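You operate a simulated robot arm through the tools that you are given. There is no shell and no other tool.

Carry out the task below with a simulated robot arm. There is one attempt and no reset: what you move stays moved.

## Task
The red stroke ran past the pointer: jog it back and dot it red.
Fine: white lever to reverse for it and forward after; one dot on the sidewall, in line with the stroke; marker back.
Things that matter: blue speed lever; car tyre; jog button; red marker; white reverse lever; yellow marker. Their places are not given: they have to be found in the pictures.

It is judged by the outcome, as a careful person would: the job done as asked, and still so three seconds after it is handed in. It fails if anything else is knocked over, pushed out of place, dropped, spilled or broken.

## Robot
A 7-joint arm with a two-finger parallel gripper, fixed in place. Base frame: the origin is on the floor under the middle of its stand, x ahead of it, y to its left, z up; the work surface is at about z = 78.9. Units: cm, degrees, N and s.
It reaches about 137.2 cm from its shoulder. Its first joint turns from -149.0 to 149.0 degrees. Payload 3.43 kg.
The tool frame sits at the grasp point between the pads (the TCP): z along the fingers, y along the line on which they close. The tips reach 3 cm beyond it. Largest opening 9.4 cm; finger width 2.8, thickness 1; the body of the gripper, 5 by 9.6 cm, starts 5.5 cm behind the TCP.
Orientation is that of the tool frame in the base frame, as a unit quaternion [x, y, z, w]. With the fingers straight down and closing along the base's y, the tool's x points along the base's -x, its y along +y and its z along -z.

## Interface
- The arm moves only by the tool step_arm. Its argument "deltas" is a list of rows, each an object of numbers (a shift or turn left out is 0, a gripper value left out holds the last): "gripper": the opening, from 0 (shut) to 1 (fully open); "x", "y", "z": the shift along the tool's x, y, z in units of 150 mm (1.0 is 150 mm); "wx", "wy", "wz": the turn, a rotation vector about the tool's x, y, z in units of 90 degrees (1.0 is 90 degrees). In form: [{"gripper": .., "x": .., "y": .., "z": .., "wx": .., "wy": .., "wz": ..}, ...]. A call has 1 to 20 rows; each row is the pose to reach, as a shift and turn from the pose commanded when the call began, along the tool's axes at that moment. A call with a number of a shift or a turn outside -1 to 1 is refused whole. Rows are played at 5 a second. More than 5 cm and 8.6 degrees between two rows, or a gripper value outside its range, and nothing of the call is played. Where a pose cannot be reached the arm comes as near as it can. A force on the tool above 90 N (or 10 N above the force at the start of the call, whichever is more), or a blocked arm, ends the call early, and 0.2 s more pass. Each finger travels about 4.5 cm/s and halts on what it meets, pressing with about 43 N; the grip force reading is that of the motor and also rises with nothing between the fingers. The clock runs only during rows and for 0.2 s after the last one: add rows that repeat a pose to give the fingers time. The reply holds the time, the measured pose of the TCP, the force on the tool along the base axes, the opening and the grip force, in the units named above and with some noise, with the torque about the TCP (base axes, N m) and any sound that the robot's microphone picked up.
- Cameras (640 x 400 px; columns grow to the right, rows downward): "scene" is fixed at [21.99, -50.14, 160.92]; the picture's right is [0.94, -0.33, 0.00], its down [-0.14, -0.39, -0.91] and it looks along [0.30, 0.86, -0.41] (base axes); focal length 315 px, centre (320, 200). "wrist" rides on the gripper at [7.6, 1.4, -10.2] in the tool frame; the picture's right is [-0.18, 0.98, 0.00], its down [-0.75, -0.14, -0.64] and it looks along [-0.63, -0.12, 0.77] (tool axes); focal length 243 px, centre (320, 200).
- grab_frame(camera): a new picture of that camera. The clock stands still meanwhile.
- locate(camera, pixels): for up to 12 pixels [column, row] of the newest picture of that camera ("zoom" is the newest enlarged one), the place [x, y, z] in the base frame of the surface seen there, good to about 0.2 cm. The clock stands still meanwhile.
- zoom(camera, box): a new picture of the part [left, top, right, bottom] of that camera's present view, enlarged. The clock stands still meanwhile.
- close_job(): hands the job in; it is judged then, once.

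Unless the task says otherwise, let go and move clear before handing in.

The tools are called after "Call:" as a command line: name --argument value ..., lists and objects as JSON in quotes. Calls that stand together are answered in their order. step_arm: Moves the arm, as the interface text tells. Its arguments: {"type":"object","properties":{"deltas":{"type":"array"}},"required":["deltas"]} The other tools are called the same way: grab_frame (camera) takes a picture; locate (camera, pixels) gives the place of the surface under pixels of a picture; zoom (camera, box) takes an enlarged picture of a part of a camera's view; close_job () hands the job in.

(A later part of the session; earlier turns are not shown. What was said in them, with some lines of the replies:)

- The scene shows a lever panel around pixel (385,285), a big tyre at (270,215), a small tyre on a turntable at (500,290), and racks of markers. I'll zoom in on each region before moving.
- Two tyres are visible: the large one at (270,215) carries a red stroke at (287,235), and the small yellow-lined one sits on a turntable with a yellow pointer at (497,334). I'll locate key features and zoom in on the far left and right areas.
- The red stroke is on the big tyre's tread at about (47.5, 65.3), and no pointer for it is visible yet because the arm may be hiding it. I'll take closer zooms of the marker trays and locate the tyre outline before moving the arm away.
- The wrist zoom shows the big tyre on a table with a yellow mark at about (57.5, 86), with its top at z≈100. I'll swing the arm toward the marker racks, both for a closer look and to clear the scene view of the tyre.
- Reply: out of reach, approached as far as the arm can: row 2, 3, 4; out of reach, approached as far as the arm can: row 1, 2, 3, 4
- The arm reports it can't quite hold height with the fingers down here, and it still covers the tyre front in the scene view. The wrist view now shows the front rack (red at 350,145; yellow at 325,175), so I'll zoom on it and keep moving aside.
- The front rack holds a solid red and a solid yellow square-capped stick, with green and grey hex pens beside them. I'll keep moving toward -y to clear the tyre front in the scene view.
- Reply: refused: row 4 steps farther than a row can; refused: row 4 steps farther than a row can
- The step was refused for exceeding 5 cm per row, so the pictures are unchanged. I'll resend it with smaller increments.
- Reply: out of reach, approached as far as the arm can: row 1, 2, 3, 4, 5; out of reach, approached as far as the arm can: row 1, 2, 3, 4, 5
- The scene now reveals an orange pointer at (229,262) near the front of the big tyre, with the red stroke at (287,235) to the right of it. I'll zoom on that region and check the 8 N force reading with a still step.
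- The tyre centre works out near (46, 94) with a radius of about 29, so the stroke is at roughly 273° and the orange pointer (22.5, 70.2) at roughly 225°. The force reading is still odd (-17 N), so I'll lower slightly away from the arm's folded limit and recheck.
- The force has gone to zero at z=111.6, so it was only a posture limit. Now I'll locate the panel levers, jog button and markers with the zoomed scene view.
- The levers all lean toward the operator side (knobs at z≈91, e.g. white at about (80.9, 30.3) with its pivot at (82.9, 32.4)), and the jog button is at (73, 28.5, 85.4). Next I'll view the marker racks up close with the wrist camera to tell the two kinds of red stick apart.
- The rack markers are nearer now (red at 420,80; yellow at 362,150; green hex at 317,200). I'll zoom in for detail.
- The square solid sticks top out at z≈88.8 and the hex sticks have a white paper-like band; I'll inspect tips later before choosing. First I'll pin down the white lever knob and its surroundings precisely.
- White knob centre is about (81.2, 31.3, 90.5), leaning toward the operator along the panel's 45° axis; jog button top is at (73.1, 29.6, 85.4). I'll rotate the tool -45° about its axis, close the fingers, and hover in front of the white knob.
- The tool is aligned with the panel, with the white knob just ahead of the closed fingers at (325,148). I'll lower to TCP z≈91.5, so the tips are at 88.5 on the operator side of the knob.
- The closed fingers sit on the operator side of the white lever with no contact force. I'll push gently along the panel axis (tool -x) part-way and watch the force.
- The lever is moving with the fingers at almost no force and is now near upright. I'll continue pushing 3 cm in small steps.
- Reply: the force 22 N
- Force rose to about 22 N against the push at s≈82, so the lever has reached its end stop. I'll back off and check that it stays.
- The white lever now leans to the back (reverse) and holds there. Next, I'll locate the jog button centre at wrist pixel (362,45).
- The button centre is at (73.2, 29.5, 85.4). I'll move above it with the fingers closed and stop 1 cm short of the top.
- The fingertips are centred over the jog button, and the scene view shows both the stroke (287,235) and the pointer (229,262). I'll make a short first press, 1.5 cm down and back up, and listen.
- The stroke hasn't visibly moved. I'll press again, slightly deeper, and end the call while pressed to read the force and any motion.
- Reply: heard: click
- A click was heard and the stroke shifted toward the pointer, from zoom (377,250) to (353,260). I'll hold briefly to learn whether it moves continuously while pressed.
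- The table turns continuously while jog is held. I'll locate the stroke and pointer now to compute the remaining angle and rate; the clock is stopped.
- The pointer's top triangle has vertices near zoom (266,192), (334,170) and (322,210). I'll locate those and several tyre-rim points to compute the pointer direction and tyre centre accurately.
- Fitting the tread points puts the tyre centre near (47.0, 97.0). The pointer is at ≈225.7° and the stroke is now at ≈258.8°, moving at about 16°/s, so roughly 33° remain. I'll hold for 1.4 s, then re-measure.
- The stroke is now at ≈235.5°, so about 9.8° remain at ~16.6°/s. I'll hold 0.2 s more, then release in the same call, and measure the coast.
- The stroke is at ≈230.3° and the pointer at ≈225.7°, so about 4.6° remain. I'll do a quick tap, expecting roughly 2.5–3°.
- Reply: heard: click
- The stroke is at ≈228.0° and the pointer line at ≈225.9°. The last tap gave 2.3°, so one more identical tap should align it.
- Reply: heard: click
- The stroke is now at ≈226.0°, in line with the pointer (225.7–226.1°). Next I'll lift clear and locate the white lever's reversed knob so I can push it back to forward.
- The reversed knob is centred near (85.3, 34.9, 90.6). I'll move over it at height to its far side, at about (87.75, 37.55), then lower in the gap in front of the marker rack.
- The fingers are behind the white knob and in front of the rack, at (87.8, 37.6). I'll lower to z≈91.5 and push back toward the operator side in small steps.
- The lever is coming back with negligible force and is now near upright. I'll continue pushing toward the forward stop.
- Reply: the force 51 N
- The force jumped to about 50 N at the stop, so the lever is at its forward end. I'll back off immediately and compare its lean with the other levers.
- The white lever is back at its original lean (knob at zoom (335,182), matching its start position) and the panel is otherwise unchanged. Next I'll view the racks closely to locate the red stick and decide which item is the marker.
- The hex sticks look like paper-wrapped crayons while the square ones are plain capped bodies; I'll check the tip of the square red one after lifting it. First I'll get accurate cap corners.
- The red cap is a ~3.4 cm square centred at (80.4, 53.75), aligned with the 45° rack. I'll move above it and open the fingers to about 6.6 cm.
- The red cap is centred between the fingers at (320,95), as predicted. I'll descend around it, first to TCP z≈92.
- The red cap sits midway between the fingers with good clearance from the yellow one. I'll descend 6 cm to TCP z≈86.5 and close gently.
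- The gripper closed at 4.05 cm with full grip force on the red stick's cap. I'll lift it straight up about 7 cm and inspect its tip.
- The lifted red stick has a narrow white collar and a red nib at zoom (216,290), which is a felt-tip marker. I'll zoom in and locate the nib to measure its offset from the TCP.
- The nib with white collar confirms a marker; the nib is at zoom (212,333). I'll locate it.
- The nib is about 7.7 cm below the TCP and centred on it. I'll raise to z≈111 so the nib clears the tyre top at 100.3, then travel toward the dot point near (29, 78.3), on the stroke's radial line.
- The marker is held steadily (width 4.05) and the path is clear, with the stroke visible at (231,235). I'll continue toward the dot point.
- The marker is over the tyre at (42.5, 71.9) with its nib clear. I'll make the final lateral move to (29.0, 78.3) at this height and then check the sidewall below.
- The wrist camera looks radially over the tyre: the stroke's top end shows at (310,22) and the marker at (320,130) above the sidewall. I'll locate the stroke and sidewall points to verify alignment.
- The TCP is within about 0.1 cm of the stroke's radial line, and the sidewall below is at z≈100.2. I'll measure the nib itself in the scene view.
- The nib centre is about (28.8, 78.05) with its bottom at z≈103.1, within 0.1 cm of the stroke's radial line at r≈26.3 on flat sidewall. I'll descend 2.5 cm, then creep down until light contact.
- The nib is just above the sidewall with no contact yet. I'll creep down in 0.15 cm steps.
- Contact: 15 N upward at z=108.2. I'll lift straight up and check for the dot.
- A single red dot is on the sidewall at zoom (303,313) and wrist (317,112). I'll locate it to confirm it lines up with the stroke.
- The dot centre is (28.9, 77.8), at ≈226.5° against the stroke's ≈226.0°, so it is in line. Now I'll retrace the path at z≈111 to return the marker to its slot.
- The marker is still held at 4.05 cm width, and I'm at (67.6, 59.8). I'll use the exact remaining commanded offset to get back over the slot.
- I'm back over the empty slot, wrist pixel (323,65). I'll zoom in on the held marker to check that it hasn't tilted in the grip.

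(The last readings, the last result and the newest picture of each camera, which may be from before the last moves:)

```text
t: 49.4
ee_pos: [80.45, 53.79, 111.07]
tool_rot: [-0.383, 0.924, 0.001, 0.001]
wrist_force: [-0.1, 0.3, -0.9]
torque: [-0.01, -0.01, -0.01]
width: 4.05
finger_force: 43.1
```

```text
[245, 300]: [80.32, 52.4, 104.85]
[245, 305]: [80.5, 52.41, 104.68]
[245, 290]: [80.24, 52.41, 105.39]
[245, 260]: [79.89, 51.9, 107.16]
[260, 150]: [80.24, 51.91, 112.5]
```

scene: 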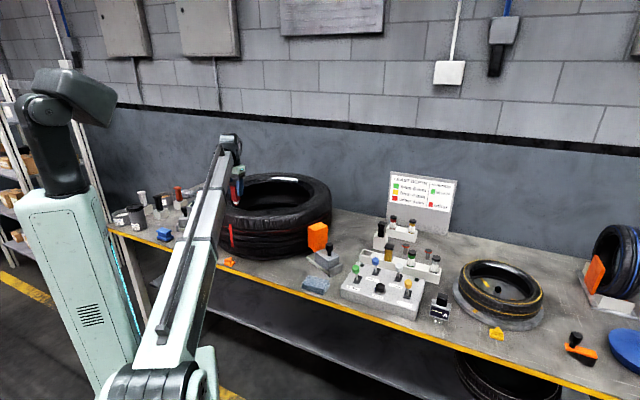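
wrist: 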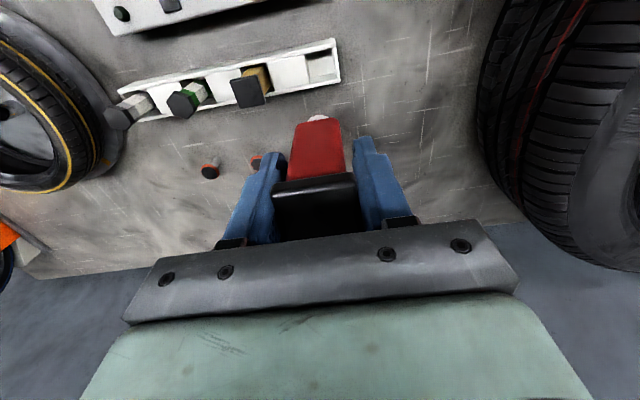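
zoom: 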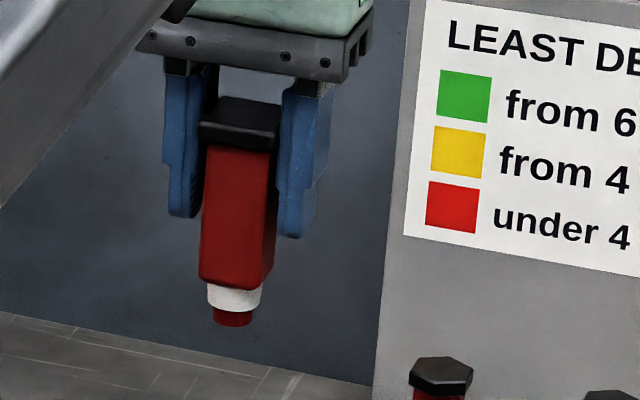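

The marker has tilted only about 1–2° from the dot contact (the collar is slightly more visible). I'll measure the nib position to correct for it when inserting.

Call:
zoom --camera "scene" --box '[360, 175, 400, 220]'

Call:
locate --camera "zoom" --pixels '[[232, 323], [232, 317], [217, 317], [247, 317], [209, 292], [259, 294], [202, 260], [263, 275], [243, 110]]'

Call:
zoom --camera "wrist" --box '[220, 20, 380, 130]'

Call:
locate --camera "zoom" --pixels '[[350, 95], [420, 75], [425, 110], [360, 130], [390, 105], [340, 100], [440, 75]]'

```text
8.89 times, centred on (380, 198) of scene
```

zoom: 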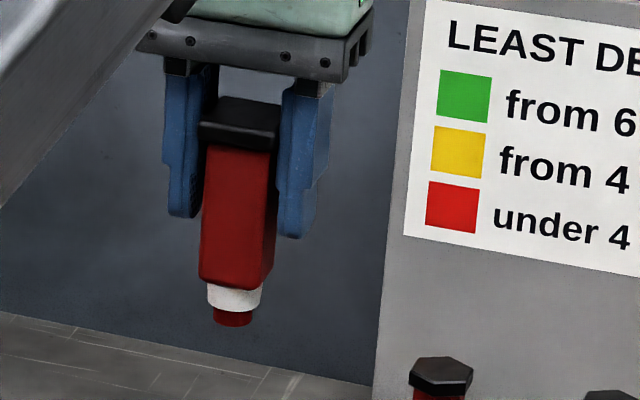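

```text
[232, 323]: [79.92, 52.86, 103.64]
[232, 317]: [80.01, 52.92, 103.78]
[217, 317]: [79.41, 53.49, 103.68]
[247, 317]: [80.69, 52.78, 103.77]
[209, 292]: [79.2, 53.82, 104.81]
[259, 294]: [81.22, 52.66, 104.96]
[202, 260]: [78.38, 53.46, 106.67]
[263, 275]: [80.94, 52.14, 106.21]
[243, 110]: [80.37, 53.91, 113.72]
```

```text
3.64 times, centred on (300, 75) of wrist
```

zoom: 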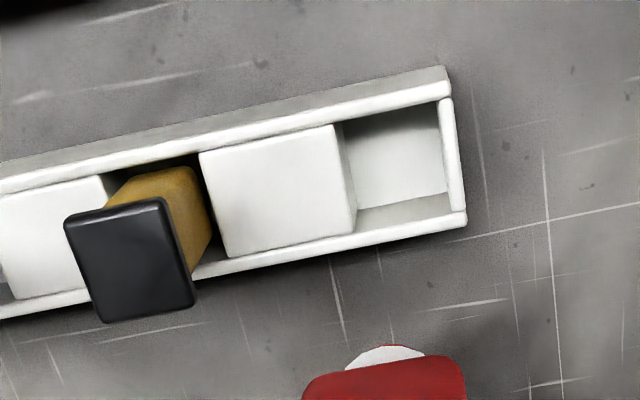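

```text
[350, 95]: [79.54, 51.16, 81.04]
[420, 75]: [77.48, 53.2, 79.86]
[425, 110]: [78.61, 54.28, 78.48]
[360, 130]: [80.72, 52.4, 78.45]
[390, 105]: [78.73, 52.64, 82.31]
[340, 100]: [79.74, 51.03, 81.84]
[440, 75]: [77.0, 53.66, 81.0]
```

The nib offset from the TCP is essentially unchanged from pickup, and the slot floor is at z≈78.45. I'll descend back down the same vertical line, pausing with the nib just above the slot.

Call:
step_arm --deltas '[{"gripper": 0.2, "z": 0.21}, {"z": 0.42}, {"z": 0.63}, {"z": 0.84}, {"z": 0.84}]'

Call:
step_arm --deltas '[{"gripper": 0.2, "z": 0.15}, {"z": 0.3}, {"z": 0.45}, {"z": 0.45}]'

Call:
grab_frame --camera "wrist"

Call:
zoom --camera "scene" --box '[345, 215, 405, 265]'

```text
t: 50.6
ee_pos: [80.53, 53.74, 98.26]
tool_rot: [-0.384, 0.924, 0.0, 0.001]
wrist_force: [0.9, 1.3, -0.6]
torque: [0.0, 0.02, 0.01]
width: 4.04
finger_force: 43.2
```

```text
t: 51.6
ee_pos: [80.6, 53.73, 91.74]
tool_rot: [-0.383, 0.924, 0.001, 0.002]
wrist_force: [0.2, 0.8, -0.3]
torque: [0.02, 0.02, 0.01]
width: 4.04
finger_force: 42.7
```

```text
taken
```

wrist: 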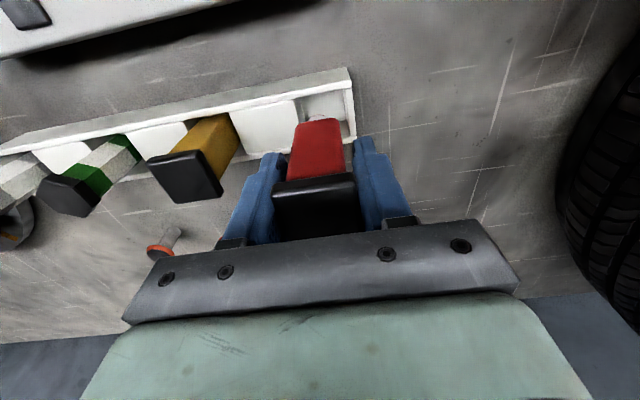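

```text
8.00 times, centred on (375, 240) of scene
```

zoom: 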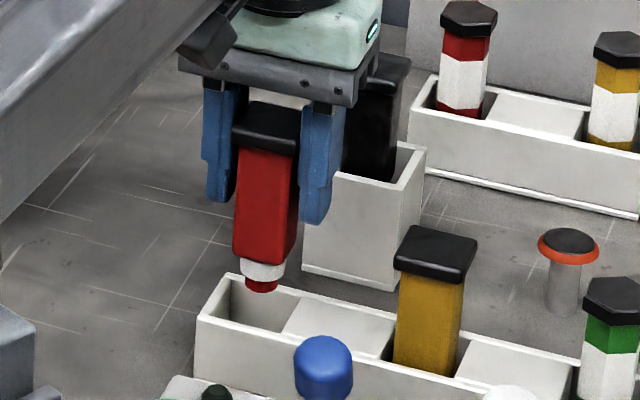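

The nib is lined up just above the slot opening. I'll lower slowly into the slot and watch the force.

Call:
step_arm --deltas '[{"gripper": 0.2, "z": 0.05}, {"z": 0.1}, {"z": 0.15}, {"z": 0.2}, {"z": 0.2}]'

Call:
zoom --camera "scene" --box '[345, 215, 405, 265]'

```text
t: 52.8
ee_pos: [80.55, 53.79, 88.79]
tool_rot: [-0.383, 0.924, 0.0, 0.001]
wrist_force: [-0.6, 0.1, -0.7]
torque: [0.01, -0.02, -0.02]
width: 4.05
finger_force: 43.1
```

```text
8.00 times, centred on (375, 240) of scene
```

zoom: 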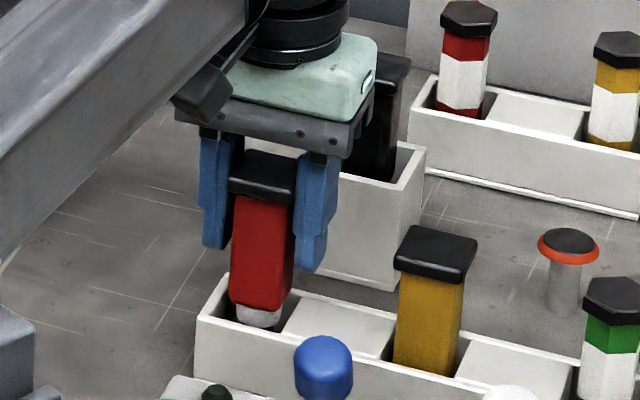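

The nib is inside the slot with no contact force. I'll continue down the last 2.2 cm in small steps.

Call:
step_arm --deltas '[{"gripper": 0.2, "z": 0.04}, {"z": 0.08}, {"z": 0.12}, {"z": 0.14}, {"z": 0.14}]'

Call:
zoom --camera "scene" --box '[345, 215, 405, 265]'

```text
t: 54.0
ee_pos: [80.66, 53.75, 86.69]
tool_rot: [-0.383, 0.924, 0.001, 0.002]
wrist_force: [-0.1, 0.2, -0.3]
torque: [0.0, 0.01, -0.01]
width: 4.03
finger_force: 43.6
```

```text
8.00 times, centred on (375, 240) of scene
```

zoom: 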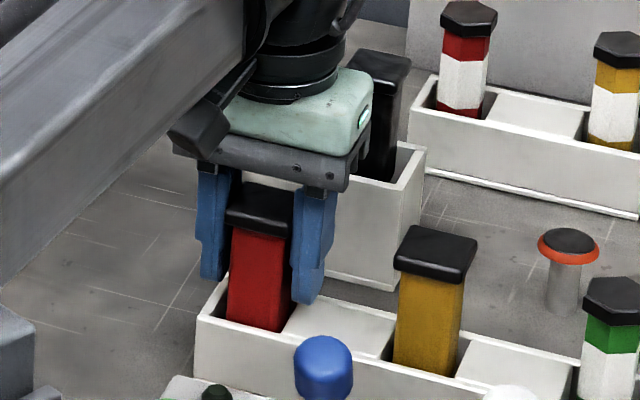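

The body is seated in the slot with no side force. I'll lower another 0.2–0.3 cm to touch the floor, then check force.

Call:
step_arm --deltas '[{"gripper": 0.2, "z": 0.01}, {"z": 0.018}, {"z": 0.018}]'

```text
t: 54.8
ee_pos: [80.53, 54.04, 86.37]
tool_rot: [-0.383, 0.924, 0.001, 0.002]
wrist_force: [-0.1, 0.1, -0.5]
torque: [-0.02, 0.02, -0.01]
width: 4.04
finger_force: 43.5
```

There's still no floor contact at z=86.37. I'll go another 0.15 cm to set it down gently.

Call:
step_arm --deltas '[{"gripper": 0.2, "z": 0.008}, {"z": 0.013}, {"z": 0.013}]'

```text
t: 55.6
ee_pos: [80.65, 53.74, 86.33]
tool_rot: [-0.383, 0.924, 0.001, 0.003]
wrist_force: [1.3, 2.1, 16.0]
torque: [0.1, -0.08, -0.02]
width: 4.05
finger_force: 43.2
```

Floor contact at 16 N, so the marker is fully seated. I'll open the fingers slowly and let it stand.

Call:
step_arm --deltas '[{"gripper": 0.45, "z": -0.005}, {"gripper": 0.5, "z": -0.005}, {"gripper": 0.6, "z": -0.005}, {"gripper": 0.7, "z": -0.005}, {"gripper": 0.7, "z": -0.005}, {"gripper": 0.7, "z": -0.005}]'

Call:
grab_frame --camera "wrist"

Call:
zoom --camera "scene" --box '[345, 215, 405, 265]'

```text
t: 57.0
ee_pos: [80.56, 53.84, 86.41]
tool_rot: [-0.383, 0.924, 0.001, 0.001]
wrist_force: [0.2, -0.3, 0.4]
torque: [-0.03, -0.01, 0.0]
width: 6.57
finger_force: 0.0
```

```text
taken
```

wrist: 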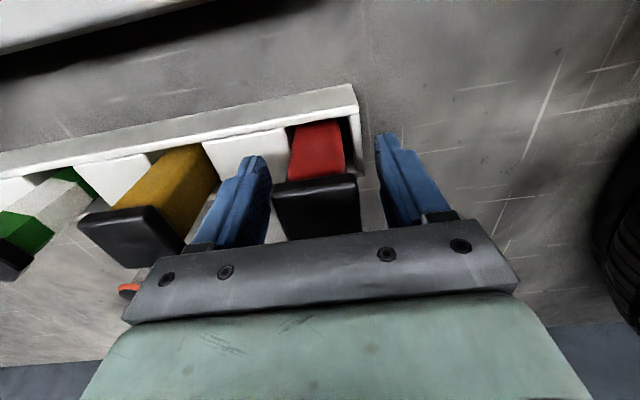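

```text
8.00 times, centred on (375, 240) of scene
```

zoom: 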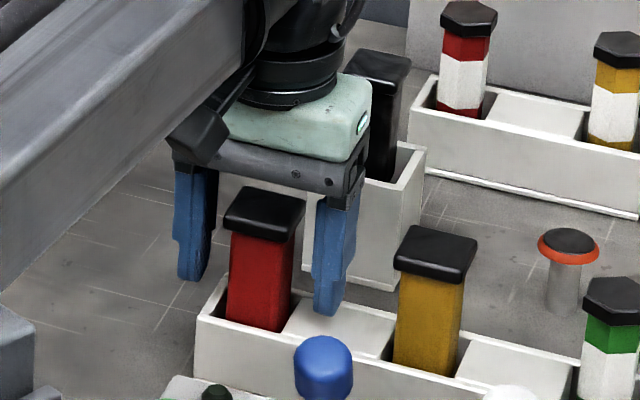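

The red marker stands in its slot and the fingers are clear on both sides. I'll rise straight up and take final pictures.

Call:
step_arm --deltas '[{"gripper": 0.7, "z": -0.15}, {"z": -0.35}, {"z": -0.6}, {"z": -0.85}, {"z": -1.0}, {"z": -1.0}]'

Call:
step_arm --deltas '[{"gripper": 0.7, "z": -0.2, "x": 0.1}, {"z": -0.4, "x": 0.3}, {"z": -0.4, "x": 0.6}, {"z": -0.4, "x": 0.6}]'

Call:
grab_frame --camera "scene"

Call:
grab_frame --camera "wrist"

```text
t: 58.4
ee_pos: [80.57, 53.73, 101.32]
tool_rot: [-0.382, 0.924, 0.001, 0.003]
wrist_force: [0.0, -0.2, -0.8]
torque: [0.03, 0.04, 0.02]
width: 6.57
finger_force: 0.0
```

```text
t: 59.4
ee_pos: [74.25, 47.44, 107.27]
tool_rot: [-0.383, 0.924, 0.001, 0.001]
wrist_force: [1.3, -0.3, 0.2]
torque: [-0.03, 0.02, 0.03]
width: 6.59
finger_force: 0.1
```

```text
taken
```

scene: 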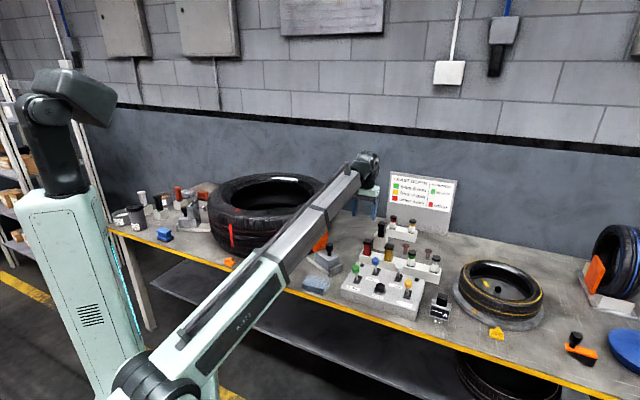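

```text
taken
```

wrist: 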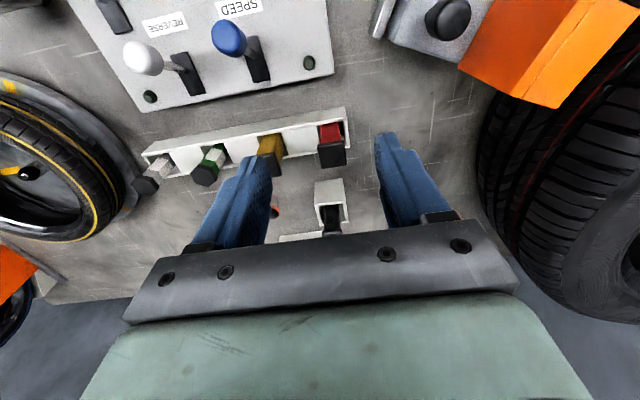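

The marker is back in the rack and the white lever leans forward like the others. I'll zoom to verify the dot, stroke, pointer and panel one last time.

Call:
zoom --camera "scene" --box '[195, 170, 285, 280]'

Call:
zoom --camera "scene" --box '[335, 220, 455, 325]'

```text
3.64 times, centred on (240, 225) of scene
```

zoom: 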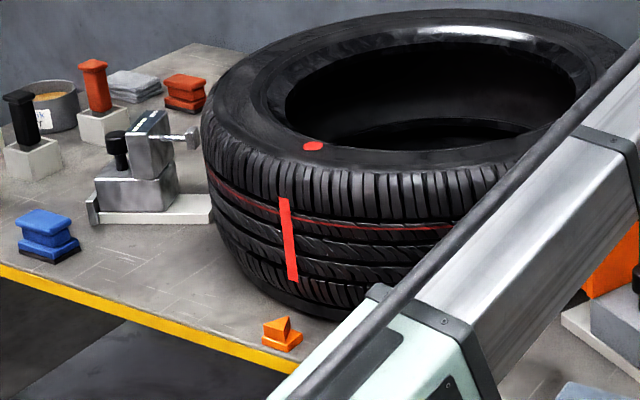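

```text
3.81 times, centred on (395, 272) of scene
```

zoom: 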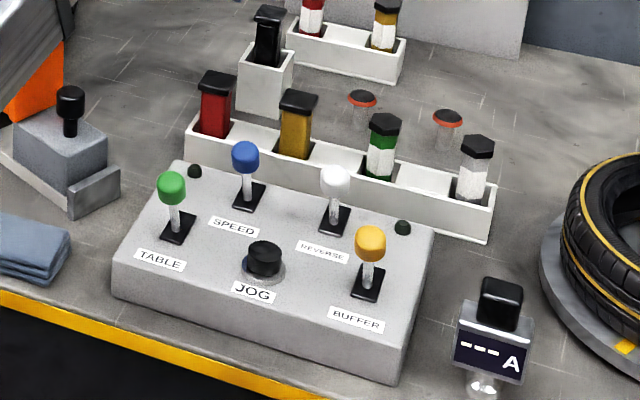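

The stroke lines up with the orange pointer, one red dot sits on the sidewall in line with it, and the marker is back. I'll do one numeric check of the white lever against its original lean before handing in.

Call:
locate --camera "zoom" --pixels '[[335, 180], [245, 155], [172, 187], [369, 243], [215, 80], [298, 98]]'

Call:
step_arm --deltas '[{"gripper": 0.7}, {"gripper": 0.7}]'

```text
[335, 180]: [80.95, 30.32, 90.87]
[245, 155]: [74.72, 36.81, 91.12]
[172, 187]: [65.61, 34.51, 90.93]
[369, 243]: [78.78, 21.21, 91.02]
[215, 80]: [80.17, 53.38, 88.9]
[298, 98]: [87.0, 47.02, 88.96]
```

```text
t: 60.0
ee_pos: [74.31, 47.44, 107.24]
tool_rot: [-0.383, 0.924, 0.0, 0.002]
wrist_force: [-0.3, 0.6, -0.1]
torque: [0.02, 0.04, -0.01]
width: 6.58
finger_force: 0.1
```

The readings match the starting state: white knob at (80.95, 30.32), the other levers unmoved, and the marker cap at z≈88.9 in its slot. The arm is clear of everything, so I'm handing in.

Call:
close_job

```text
The job is handed in.
```

The red stroke is back at the orange pointer, and there is one red dot on the sidewall in line with it. The job is handed in.

- **Jog:** I set the white lever to reverse and jogged the tyre back until the stroke sat within about half a degree of the pointer. I then returned the lever to forward, and it reads at its starting position.
- **Dot:** The dot is about half a degree off the stroke's line, on the flat upper sidewall.
- **Marker:** Two items on the bench are red. I used the square-bodied one because it showed a felt nib when lifted; the hex one looks like a paper-wrapped crayon, though I didn't lift it to check. The marker is back in its slot at its original height.
- **Everything else:** The blue speed lever and the other levers are where they were. Nothing was knocked or moved in the final pictures.
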